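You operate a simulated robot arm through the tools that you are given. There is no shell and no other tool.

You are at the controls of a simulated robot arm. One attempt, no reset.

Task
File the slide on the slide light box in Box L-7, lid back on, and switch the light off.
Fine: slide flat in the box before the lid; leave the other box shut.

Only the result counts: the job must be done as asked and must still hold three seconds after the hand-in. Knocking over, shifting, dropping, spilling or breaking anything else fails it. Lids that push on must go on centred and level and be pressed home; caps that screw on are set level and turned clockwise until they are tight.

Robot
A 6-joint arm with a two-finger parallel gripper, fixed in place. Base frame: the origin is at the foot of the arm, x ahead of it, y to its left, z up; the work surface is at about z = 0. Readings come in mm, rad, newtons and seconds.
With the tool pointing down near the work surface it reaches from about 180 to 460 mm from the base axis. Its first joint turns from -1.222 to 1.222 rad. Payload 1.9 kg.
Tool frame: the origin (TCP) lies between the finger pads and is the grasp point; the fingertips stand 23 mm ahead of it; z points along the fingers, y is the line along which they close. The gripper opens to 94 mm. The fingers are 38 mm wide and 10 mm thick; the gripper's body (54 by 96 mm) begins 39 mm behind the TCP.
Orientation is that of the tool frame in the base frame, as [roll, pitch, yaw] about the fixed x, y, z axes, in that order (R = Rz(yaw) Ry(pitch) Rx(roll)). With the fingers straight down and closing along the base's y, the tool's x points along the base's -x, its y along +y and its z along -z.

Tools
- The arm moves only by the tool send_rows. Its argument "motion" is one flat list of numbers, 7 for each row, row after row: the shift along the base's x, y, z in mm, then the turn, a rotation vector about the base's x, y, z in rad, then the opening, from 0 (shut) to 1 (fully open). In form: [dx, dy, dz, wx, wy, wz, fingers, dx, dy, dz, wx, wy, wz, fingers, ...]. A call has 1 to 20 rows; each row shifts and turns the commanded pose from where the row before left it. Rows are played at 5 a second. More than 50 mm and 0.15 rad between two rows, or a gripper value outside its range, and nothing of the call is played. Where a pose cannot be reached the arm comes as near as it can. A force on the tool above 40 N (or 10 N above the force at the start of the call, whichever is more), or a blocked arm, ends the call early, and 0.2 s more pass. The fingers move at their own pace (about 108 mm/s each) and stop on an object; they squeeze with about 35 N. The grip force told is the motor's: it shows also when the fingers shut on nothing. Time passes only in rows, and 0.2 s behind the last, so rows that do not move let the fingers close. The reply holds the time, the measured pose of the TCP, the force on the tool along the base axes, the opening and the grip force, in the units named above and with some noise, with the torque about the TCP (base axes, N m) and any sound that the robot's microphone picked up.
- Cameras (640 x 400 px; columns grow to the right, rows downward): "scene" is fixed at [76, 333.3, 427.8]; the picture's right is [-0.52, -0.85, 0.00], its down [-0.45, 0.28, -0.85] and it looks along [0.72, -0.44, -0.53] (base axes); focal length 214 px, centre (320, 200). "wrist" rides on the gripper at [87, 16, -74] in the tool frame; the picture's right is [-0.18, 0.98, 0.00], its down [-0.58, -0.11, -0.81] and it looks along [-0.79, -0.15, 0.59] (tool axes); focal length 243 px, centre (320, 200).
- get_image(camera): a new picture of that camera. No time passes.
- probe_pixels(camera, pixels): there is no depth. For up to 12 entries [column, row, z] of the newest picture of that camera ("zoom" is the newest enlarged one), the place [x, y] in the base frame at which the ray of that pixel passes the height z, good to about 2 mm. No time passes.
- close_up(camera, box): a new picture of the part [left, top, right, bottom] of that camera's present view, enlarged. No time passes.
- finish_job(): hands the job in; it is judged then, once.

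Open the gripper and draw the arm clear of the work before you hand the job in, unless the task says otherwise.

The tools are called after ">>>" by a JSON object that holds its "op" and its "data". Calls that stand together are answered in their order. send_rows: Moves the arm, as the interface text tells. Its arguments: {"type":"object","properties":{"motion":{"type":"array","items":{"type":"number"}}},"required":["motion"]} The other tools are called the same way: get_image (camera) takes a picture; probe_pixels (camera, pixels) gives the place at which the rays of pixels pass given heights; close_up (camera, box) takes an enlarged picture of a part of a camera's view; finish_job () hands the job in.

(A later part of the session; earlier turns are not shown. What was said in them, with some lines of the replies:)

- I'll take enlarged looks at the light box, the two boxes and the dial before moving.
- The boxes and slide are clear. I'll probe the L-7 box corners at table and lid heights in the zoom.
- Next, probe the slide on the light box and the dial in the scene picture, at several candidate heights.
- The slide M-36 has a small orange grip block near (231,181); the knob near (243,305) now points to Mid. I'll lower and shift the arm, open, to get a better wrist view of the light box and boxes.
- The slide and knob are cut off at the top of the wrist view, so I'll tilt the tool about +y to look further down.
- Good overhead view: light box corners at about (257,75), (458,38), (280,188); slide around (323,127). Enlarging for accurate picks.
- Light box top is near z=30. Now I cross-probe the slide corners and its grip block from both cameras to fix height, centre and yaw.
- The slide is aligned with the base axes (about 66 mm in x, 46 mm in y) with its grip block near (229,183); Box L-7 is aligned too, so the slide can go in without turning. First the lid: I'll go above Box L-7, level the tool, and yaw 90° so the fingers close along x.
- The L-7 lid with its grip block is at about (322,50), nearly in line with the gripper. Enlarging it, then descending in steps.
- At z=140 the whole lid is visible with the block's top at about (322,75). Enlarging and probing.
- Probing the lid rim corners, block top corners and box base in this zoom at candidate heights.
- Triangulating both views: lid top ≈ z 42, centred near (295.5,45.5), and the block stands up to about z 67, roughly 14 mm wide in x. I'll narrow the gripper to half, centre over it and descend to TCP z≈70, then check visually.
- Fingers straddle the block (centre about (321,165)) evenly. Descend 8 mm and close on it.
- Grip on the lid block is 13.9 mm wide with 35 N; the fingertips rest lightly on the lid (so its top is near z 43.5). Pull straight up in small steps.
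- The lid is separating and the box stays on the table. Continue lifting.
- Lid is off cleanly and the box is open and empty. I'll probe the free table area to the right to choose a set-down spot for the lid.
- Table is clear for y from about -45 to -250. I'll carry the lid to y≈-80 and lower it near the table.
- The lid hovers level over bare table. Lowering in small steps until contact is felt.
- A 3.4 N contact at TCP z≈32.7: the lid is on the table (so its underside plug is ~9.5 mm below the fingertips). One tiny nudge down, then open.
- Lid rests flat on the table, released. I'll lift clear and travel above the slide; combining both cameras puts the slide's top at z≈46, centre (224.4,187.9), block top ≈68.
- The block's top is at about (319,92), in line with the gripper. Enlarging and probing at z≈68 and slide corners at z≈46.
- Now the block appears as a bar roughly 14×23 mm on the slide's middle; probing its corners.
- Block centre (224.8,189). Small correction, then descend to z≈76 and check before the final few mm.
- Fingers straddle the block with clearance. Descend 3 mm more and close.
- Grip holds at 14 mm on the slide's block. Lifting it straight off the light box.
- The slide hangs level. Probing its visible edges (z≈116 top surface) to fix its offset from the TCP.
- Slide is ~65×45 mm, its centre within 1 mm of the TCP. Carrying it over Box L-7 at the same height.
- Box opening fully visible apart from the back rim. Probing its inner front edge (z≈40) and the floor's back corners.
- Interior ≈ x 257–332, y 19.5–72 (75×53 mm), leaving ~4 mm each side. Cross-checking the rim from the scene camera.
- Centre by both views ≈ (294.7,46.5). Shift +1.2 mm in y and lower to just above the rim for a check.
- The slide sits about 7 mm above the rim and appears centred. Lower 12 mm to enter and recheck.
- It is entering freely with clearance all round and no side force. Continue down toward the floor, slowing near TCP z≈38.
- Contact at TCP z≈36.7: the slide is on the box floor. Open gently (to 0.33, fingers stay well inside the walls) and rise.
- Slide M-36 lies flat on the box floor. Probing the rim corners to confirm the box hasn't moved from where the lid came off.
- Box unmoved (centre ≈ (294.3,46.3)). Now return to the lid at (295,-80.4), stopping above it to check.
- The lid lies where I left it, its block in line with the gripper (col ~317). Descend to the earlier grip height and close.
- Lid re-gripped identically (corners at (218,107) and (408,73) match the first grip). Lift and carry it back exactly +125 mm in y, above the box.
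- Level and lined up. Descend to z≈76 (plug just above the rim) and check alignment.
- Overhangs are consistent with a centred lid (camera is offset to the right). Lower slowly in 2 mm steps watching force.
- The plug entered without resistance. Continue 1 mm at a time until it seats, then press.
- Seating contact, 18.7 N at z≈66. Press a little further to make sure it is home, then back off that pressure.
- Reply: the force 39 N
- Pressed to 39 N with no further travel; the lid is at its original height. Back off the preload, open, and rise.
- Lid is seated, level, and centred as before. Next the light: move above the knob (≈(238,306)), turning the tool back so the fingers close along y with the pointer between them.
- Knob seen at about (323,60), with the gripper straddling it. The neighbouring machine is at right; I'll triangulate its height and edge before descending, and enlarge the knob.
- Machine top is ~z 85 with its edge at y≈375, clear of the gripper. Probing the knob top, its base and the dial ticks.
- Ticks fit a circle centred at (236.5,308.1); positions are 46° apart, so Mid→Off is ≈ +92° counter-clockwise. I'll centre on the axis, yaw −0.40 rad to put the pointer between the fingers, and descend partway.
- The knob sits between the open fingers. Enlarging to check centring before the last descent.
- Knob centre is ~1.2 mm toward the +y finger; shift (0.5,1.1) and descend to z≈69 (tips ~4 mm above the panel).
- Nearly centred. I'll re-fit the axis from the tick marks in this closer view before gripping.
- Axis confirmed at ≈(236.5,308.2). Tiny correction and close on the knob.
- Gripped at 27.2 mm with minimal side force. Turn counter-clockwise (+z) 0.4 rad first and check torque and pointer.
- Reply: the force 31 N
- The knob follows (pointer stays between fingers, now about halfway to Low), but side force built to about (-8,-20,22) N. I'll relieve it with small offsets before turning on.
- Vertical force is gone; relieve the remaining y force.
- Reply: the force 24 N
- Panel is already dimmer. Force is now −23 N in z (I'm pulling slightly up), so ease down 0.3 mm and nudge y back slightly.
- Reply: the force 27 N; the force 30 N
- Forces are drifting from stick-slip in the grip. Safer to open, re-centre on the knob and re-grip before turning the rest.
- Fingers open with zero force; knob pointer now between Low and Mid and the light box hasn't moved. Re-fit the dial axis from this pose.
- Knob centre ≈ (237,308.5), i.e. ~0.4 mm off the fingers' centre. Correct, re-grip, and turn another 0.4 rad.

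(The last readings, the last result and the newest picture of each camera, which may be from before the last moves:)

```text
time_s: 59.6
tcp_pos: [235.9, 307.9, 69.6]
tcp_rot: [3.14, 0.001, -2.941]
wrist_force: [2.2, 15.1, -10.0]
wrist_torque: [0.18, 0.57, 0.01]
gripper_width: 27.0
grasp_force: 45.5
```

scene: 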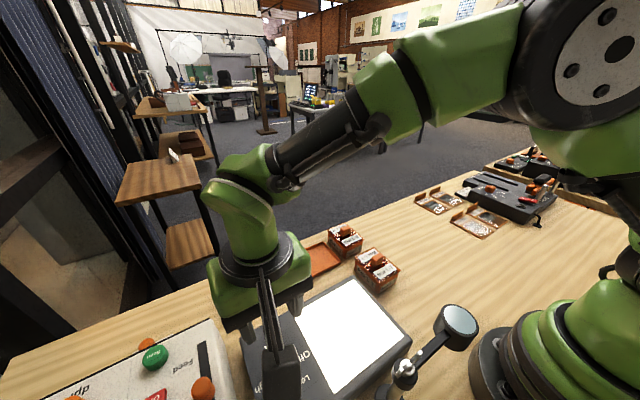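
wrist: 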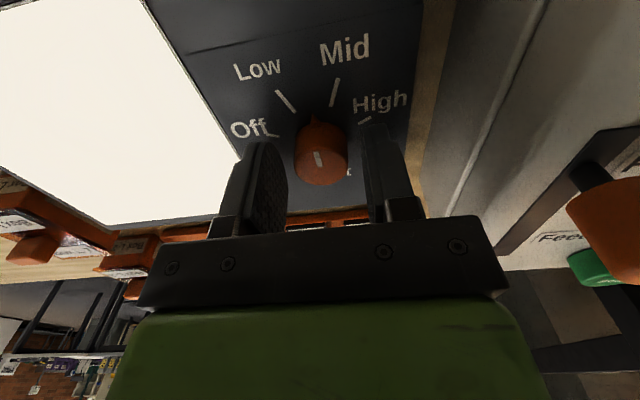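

Side force +15 N in y says the axis is slightly further +y; correct while turning on.

>>> {"op": "send_rows", "data": {"motion": [0, 0.4, -0.1, 0, 0, 0.05, 0, 0, 0, 0, 0, 0, 0.1, 0]}}

>>> {"op": "send_rows", "data": {"motion": [0, 0, 0, 0, 0, 0.1, 0, 0, 0, 0, 0, 0, 0.1, 0]}}

```text
time_s: 60.2
tcp_pos: [237.5, 306.8, 69.9]
tcp_rot: [-3.141, 0.0, -2.79]
wrist_force: [-4.9, 7.0, -2.1]
wrist_torque: [0.35, -0.89, 0.03]
gripper_width: 27.1
grasp_force: 44.4
```

```text
time_s: 60.8
tcp_pos: [239.0, 307.6, 68.4]
tcp_rot: [-3.141, 0.001, -2.59]
wrist_force: [-6.6, 0.2, 6.5]
wrist_torque: [0.05, -0.14, 0.0]
gripper_width: 27.1
grasp_force: 44.7
```

Forces are small now. Continue turning in 0.2 rad steps with a slight x correction.

>>> {"op": "send_rows", "data": {"motion": [-0.15, 0, 0, 0, 0, 0.1, 0, 0, 0, 0, 0, 0, 0.1, 0]}}

>>> {"op": "send_rows", "data": {"motion": [0, 0, 0, 0, 0, 0.1, 0, 0, 0, 0, 0, 0, 0.1, 0]}}

>>> {"op": "get_image", "data": {"camera": "wrist"}}

>>> {"op": "get_image", "data": {"camera": "scene"}}

```text
time_s: 61.4
tcp_pos: [238.0, 307.9, 69.6]
tcp_rot: [3.141, -0.002, -2.391]
wrist_force: [-10.1, -10.9, 15.3]
wrist_torque: [0.3, -0.49, -0.01]
gripper_width: 27.1
grasp_force: 44.8
```

```text
time_s: 62.0
tcp_pos: [236.8, 307.5, 70.1]
tcp_rot: [3.141, 0.0, -2.192]
wrist_force: [-0.5, -13.1, 17.3]
wrist_torque: [-0.84, 0.55, -0.01]
gripper_width: 27.0
grasp_force: 44.7
```

```text
taken
```

wrist: 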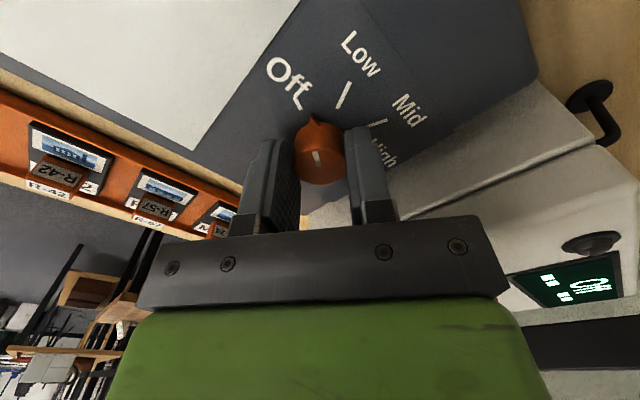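

```text
taken
```

scene: 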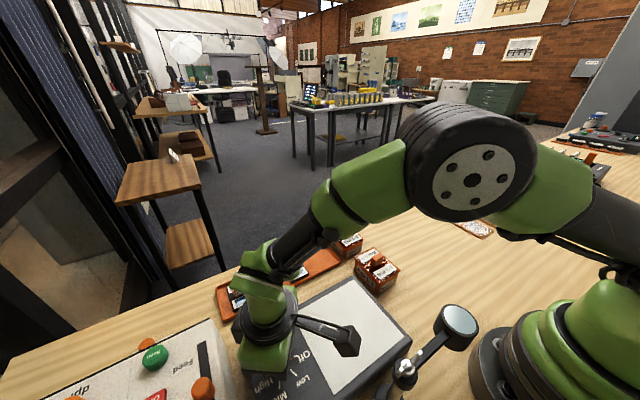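

The pointer is close to the Off tick and the panel is nearly dark. Ease z, turn another 0.2 rad and check.

>>> {"op": "send_rows", "data": {"motion": [0, -0.2, 0.15, 0, 0, 0.1, 0, 0, 0, 0, 0, 0, 0.1, 0]}}

>>> {"op": "close_up", "data": {"camera": "wrist", "box": [210, 20, 430, 220]}}

>>> {"op": "close_up", "data": {"camera": "scene", "box": [200, 260, 420, 400]}}

```text
time_s: 62.6
tcp_pos: [236.9, 306.0, 70.2]
tcp_rot: [-3.142, 0.001, -1.991]
wrist_force: [0.9, -25.0, 25.7]
wrist_torque: [-0.05, -0.44, -0.04]
gripper_width: 27.3
grasp_force: 44.8
```

```text
2.00 times, centred on (320, 120) of wrist
```

zoom: 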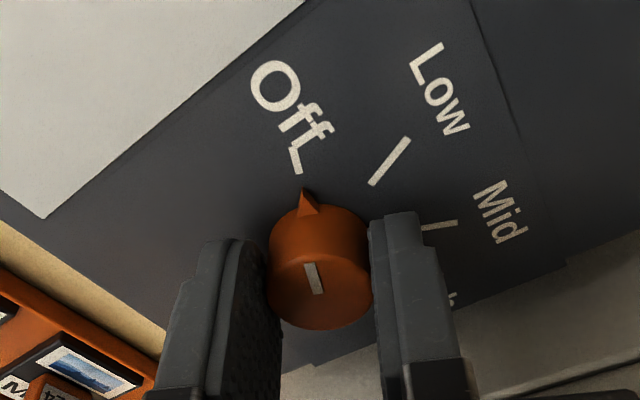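

```text
2.86 times, centred on (310, 330) of scene
```

zoom: 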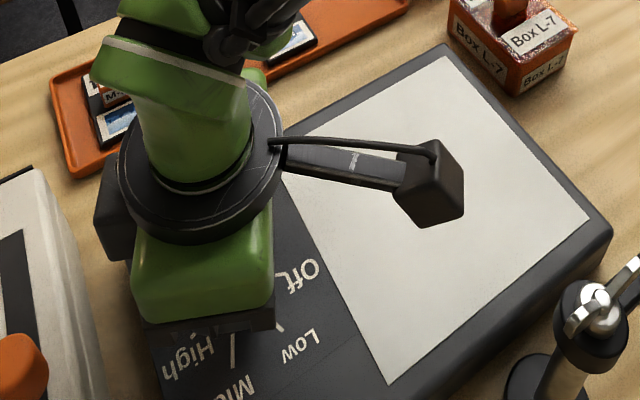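

The panel is dark and the pointer lines up with the Off tick. Release to relieve the grip force and check the pointer.

>>> {"op": "send_rows", "data": {"motion": [0, 0, 0, 0, 0, 0, 0.35, 0, 0, 0, 0, 0, 0, 0.45, 0, 0, 0, 0, 0, 0, 0.45]}}

>>> {"op": "close_up", "data": {"camera": "wrist", "box": [250, 60, 390, 170]}}

>>> {"op": "probe_pixels", "data": {"camera": "wrist", "pixels": [[309, 106, 42], [306, 94, 42], [344, 112, 42], [364, 89, 42], [312, 116, 44]]}}

```text
time_s: 63.4
tcp_pos: [236.9, 308.1, 70.1]
tcp_rot: [-3.141, 0.001, -1.991]
wrist_force: [0.8, -0.5, 0.8]
wrist_torque: [-0.03, 0.02, -0.01]
gripper_width: 42.2
grasp_force: 0.1
```

```text
3.64 times, centred on (320, 115) of wrist
```

zoom: 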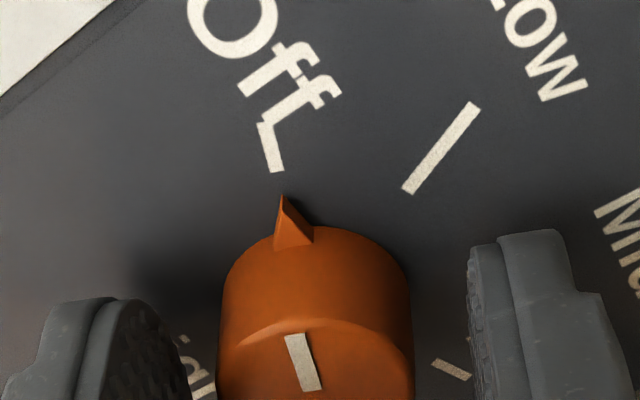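

```text
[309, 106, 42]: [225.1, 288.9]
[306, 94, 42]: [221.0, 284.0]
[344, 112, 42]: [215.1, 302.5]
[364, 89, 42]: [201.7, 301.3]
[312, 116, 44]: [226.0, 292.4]
```

Probing pointer tip and ticks in this zoom to compare angles.

>>> {"op": "probe_pixels", "data": {"camera": "zoom", "pixels": [[277, 171, 42], [264, 123, 42], [408, 191, 42], [473, 105, 42], [283, 196, 44], [293, 240, 46], [308, 230, 46], [451, 370, 42], [613, 202, 42], [315, 250, 42]]}}

```text
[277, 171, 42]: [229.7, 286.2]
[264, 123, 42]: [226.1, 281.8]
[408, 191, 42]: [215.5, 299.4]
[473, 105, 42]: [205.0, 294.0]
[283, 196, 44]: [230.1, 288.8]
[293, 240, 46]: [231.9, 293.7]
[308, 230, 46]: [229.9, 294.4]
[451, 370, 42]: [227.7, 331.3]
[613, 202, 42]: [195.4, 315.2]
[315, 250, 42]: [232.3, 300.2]
```

Pointer (72°) matches the Off tick (73°) within a degree, and the light is out. Lift straight up and withdraw, then inspect everything.

>>> {"op": "send_rows", "data": {"motion": [0, 0, 5, 0, 0, 0, 0.5, 0, 0, 20, 0, 0, 0, 0.5, 0, 0, 35, 0, 0, 0, 0.5, 0, 0, 40, 0, 0, 0, 0.5, 0, 0, 40, 0, 0, 0, 0.5, 0, -40, 15, 0, 0, 0, 0.5, 0, -40, 15, 0, 0, 0, 0.5, 0, -40, 15, 0, 0, 0, 0.5, 0, -45, 0, 0, 0, 0, 0.5, 0, -45, 0, 0, 0, 0, 0.5, 0, 0, 0, 0, 0, 0, 0.5]}}

>>> {"op": "get_image", "data": {"camera": "scene"}}

>>> {"op": "get_image", "data": {"camera": "wrist"}}

>>> {"op": "close_up", "data": {"camera": "scene", "box": [220, 210, 420, 400]}}

>>> {"op": "close_up", "data": {"camera": "scene", "box": [230, 320, 340, 400]}}

>>> {"op": "close_up", "data": {"camera": "scene", "box": [310, 210, 420, 300]}}

```text
time_s: 65.8
tcp_pos: [236.1, 98.3, 255.3]
tcp_rot: [3.141, 0.001, -1.992]
wrist_force: [0.8, -0.3, 0.1]
wrist_torque: [-0.01, -0.02, 0.01]
gripper_width: 46.8
grasp_force: 0.2
```

```text
taken
```

scene: 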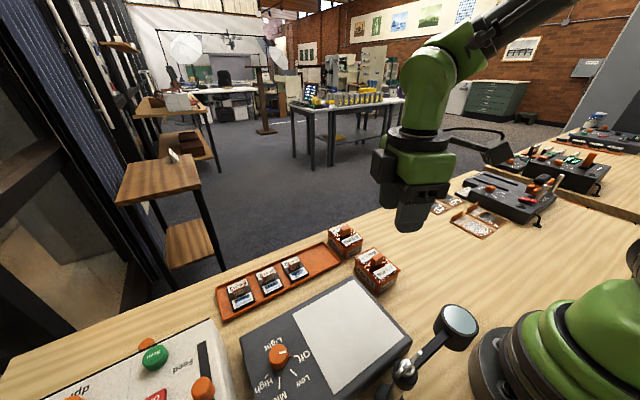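

```text
taken
```

wrist: 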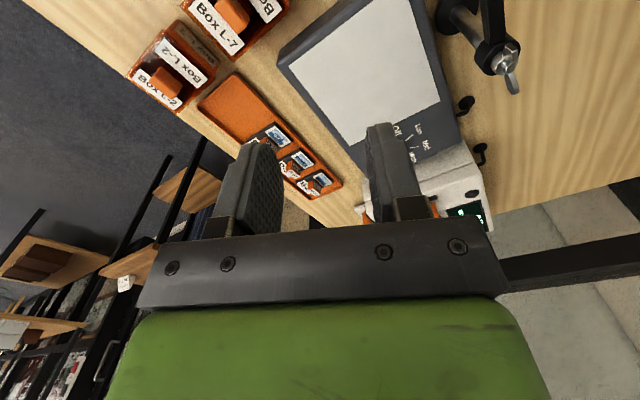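

```text
2.11 times, centred on (320, 305) of scene
```

zoom: 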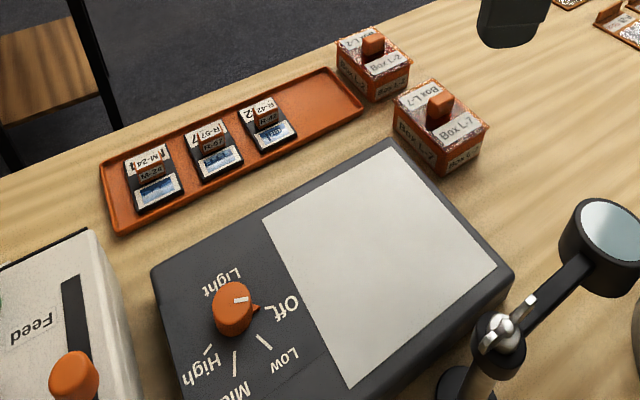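

```text
5.00 times, centred on (285, 360) of scene
```

zoom: 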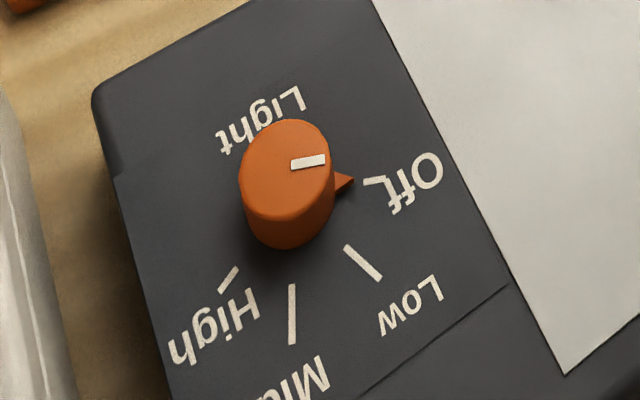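

```text
4.44 times, centred on (365, 255) of scene
```

zoom: 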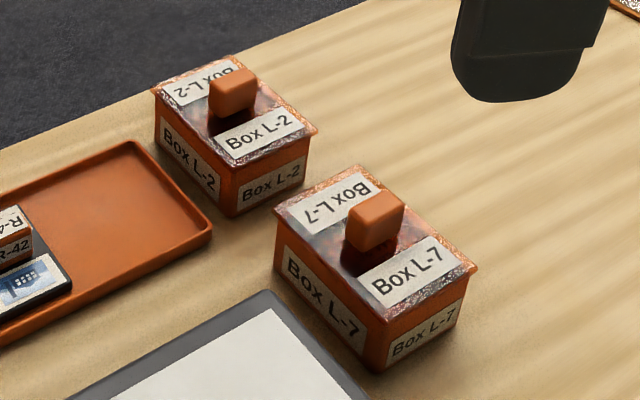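

Knob points at Off, panel dark, both boxes shut, nothing else displaced. A last enlarged check of the L-7 lid seam against L-2's, plus the wrist view.

>>> {"op": "close_up", "data": {"camera": "scene", "box": [345, 240, 410, 298]}}

>>> {"op": "close_up", "data": {"camera": "scene", "box": [320, 215, 375, 265]}}

>>> {"op": "close_up", "data": {"camera": "wrist", "box": [120, 0, 300, 120]}}

```text
6.90 times, centred on (378, 269) of scene
```

zoom: 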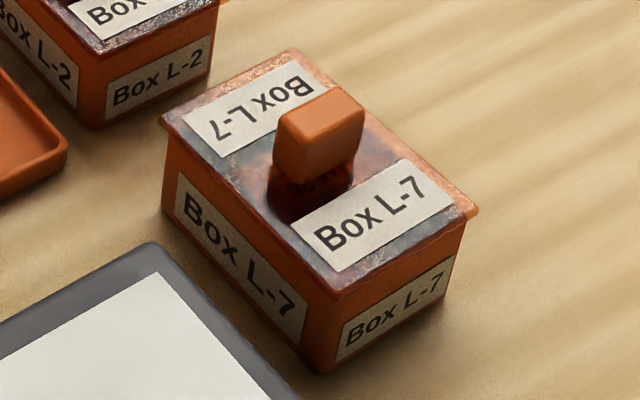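

```text
8.00 times, centred on (348, 240) of scene
```

zoom: 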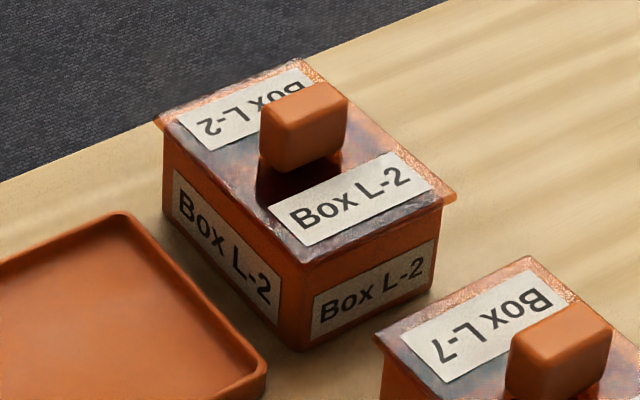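

```text
3.33 times, centred on (210, 60) of wrist
```

zoom: 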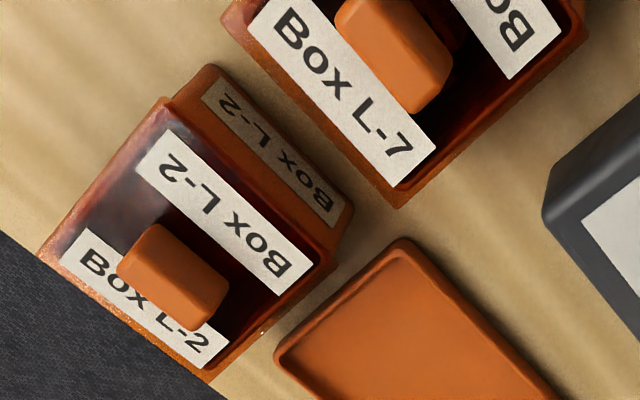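

Lid seam looks flush like L-2's. Opening the gripper fully and drawing up clear, with a few idle rows.

>>> {"op": "send_rows", "data": {"motion": [0, 0, 30, 0, 0, 0, 1, 0, 0, 30, 0, 0, 0, 1, 0, 0, 0, 0, 0, 0, 1, 0, 0, 0, 0, 0, 0, 1, 0, 0, 0, 0, 0, 0, 1]}}

>>> {"op": "get_image", "data": {"camera": "scene"}}

```text
time_s: 67.0
tcp_pos: [235.6, 97.4, 314.4]
tcp_rot: [-3.14, 0.001, -1.991]
wrist_force: [-0.4, -0.1, -0.2]
wrist_torque: [0.01, -0.01, 0.02]
gripper_width: 94.1
grasp_force: 0.1
```

```text
taken
```

scene: 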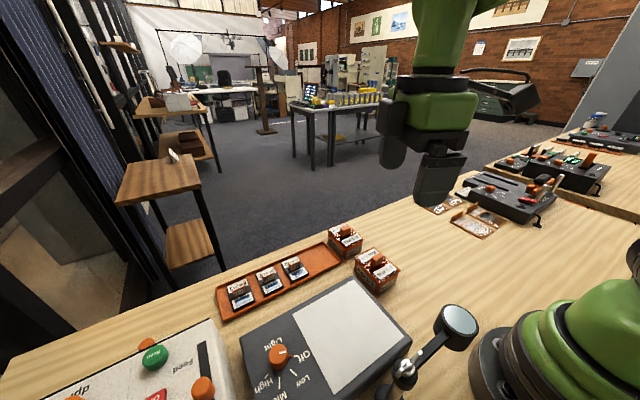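

The final picture shows the slide filed, Box L-7 lidded, Box L-2 untouched, the light off, and the arm clear and open. Handing in.

>>> {"op": "finish_job", "data": {}}

```text
The job is handed in.
```

I filed slide M-36 in Box L-7, put the lid back on, switched the light off and handed the job in. The hand-in reply gave no verdict.

- **Slide:** it was lying flat on the floor of the box before the lid went on, checked from both cameras.
- **Lid:** it is centred and level. I pressed it with about 39 N, after which it went no further down. No click was reported.
- **Light:** the knob points to Off to within about a degree, and the panel is dark. While I turned the knob, the sideways force reached about 25 N. I saw no shift of the light box in the pictures.
- **Other items:** Box L-2 stayed shut. Box L-7 may have moved about 1 mm from where it started, which is near the limit of what the pictures show. I saw nothing else displaced.

The gripper is fully open and the arm is clear of the work.
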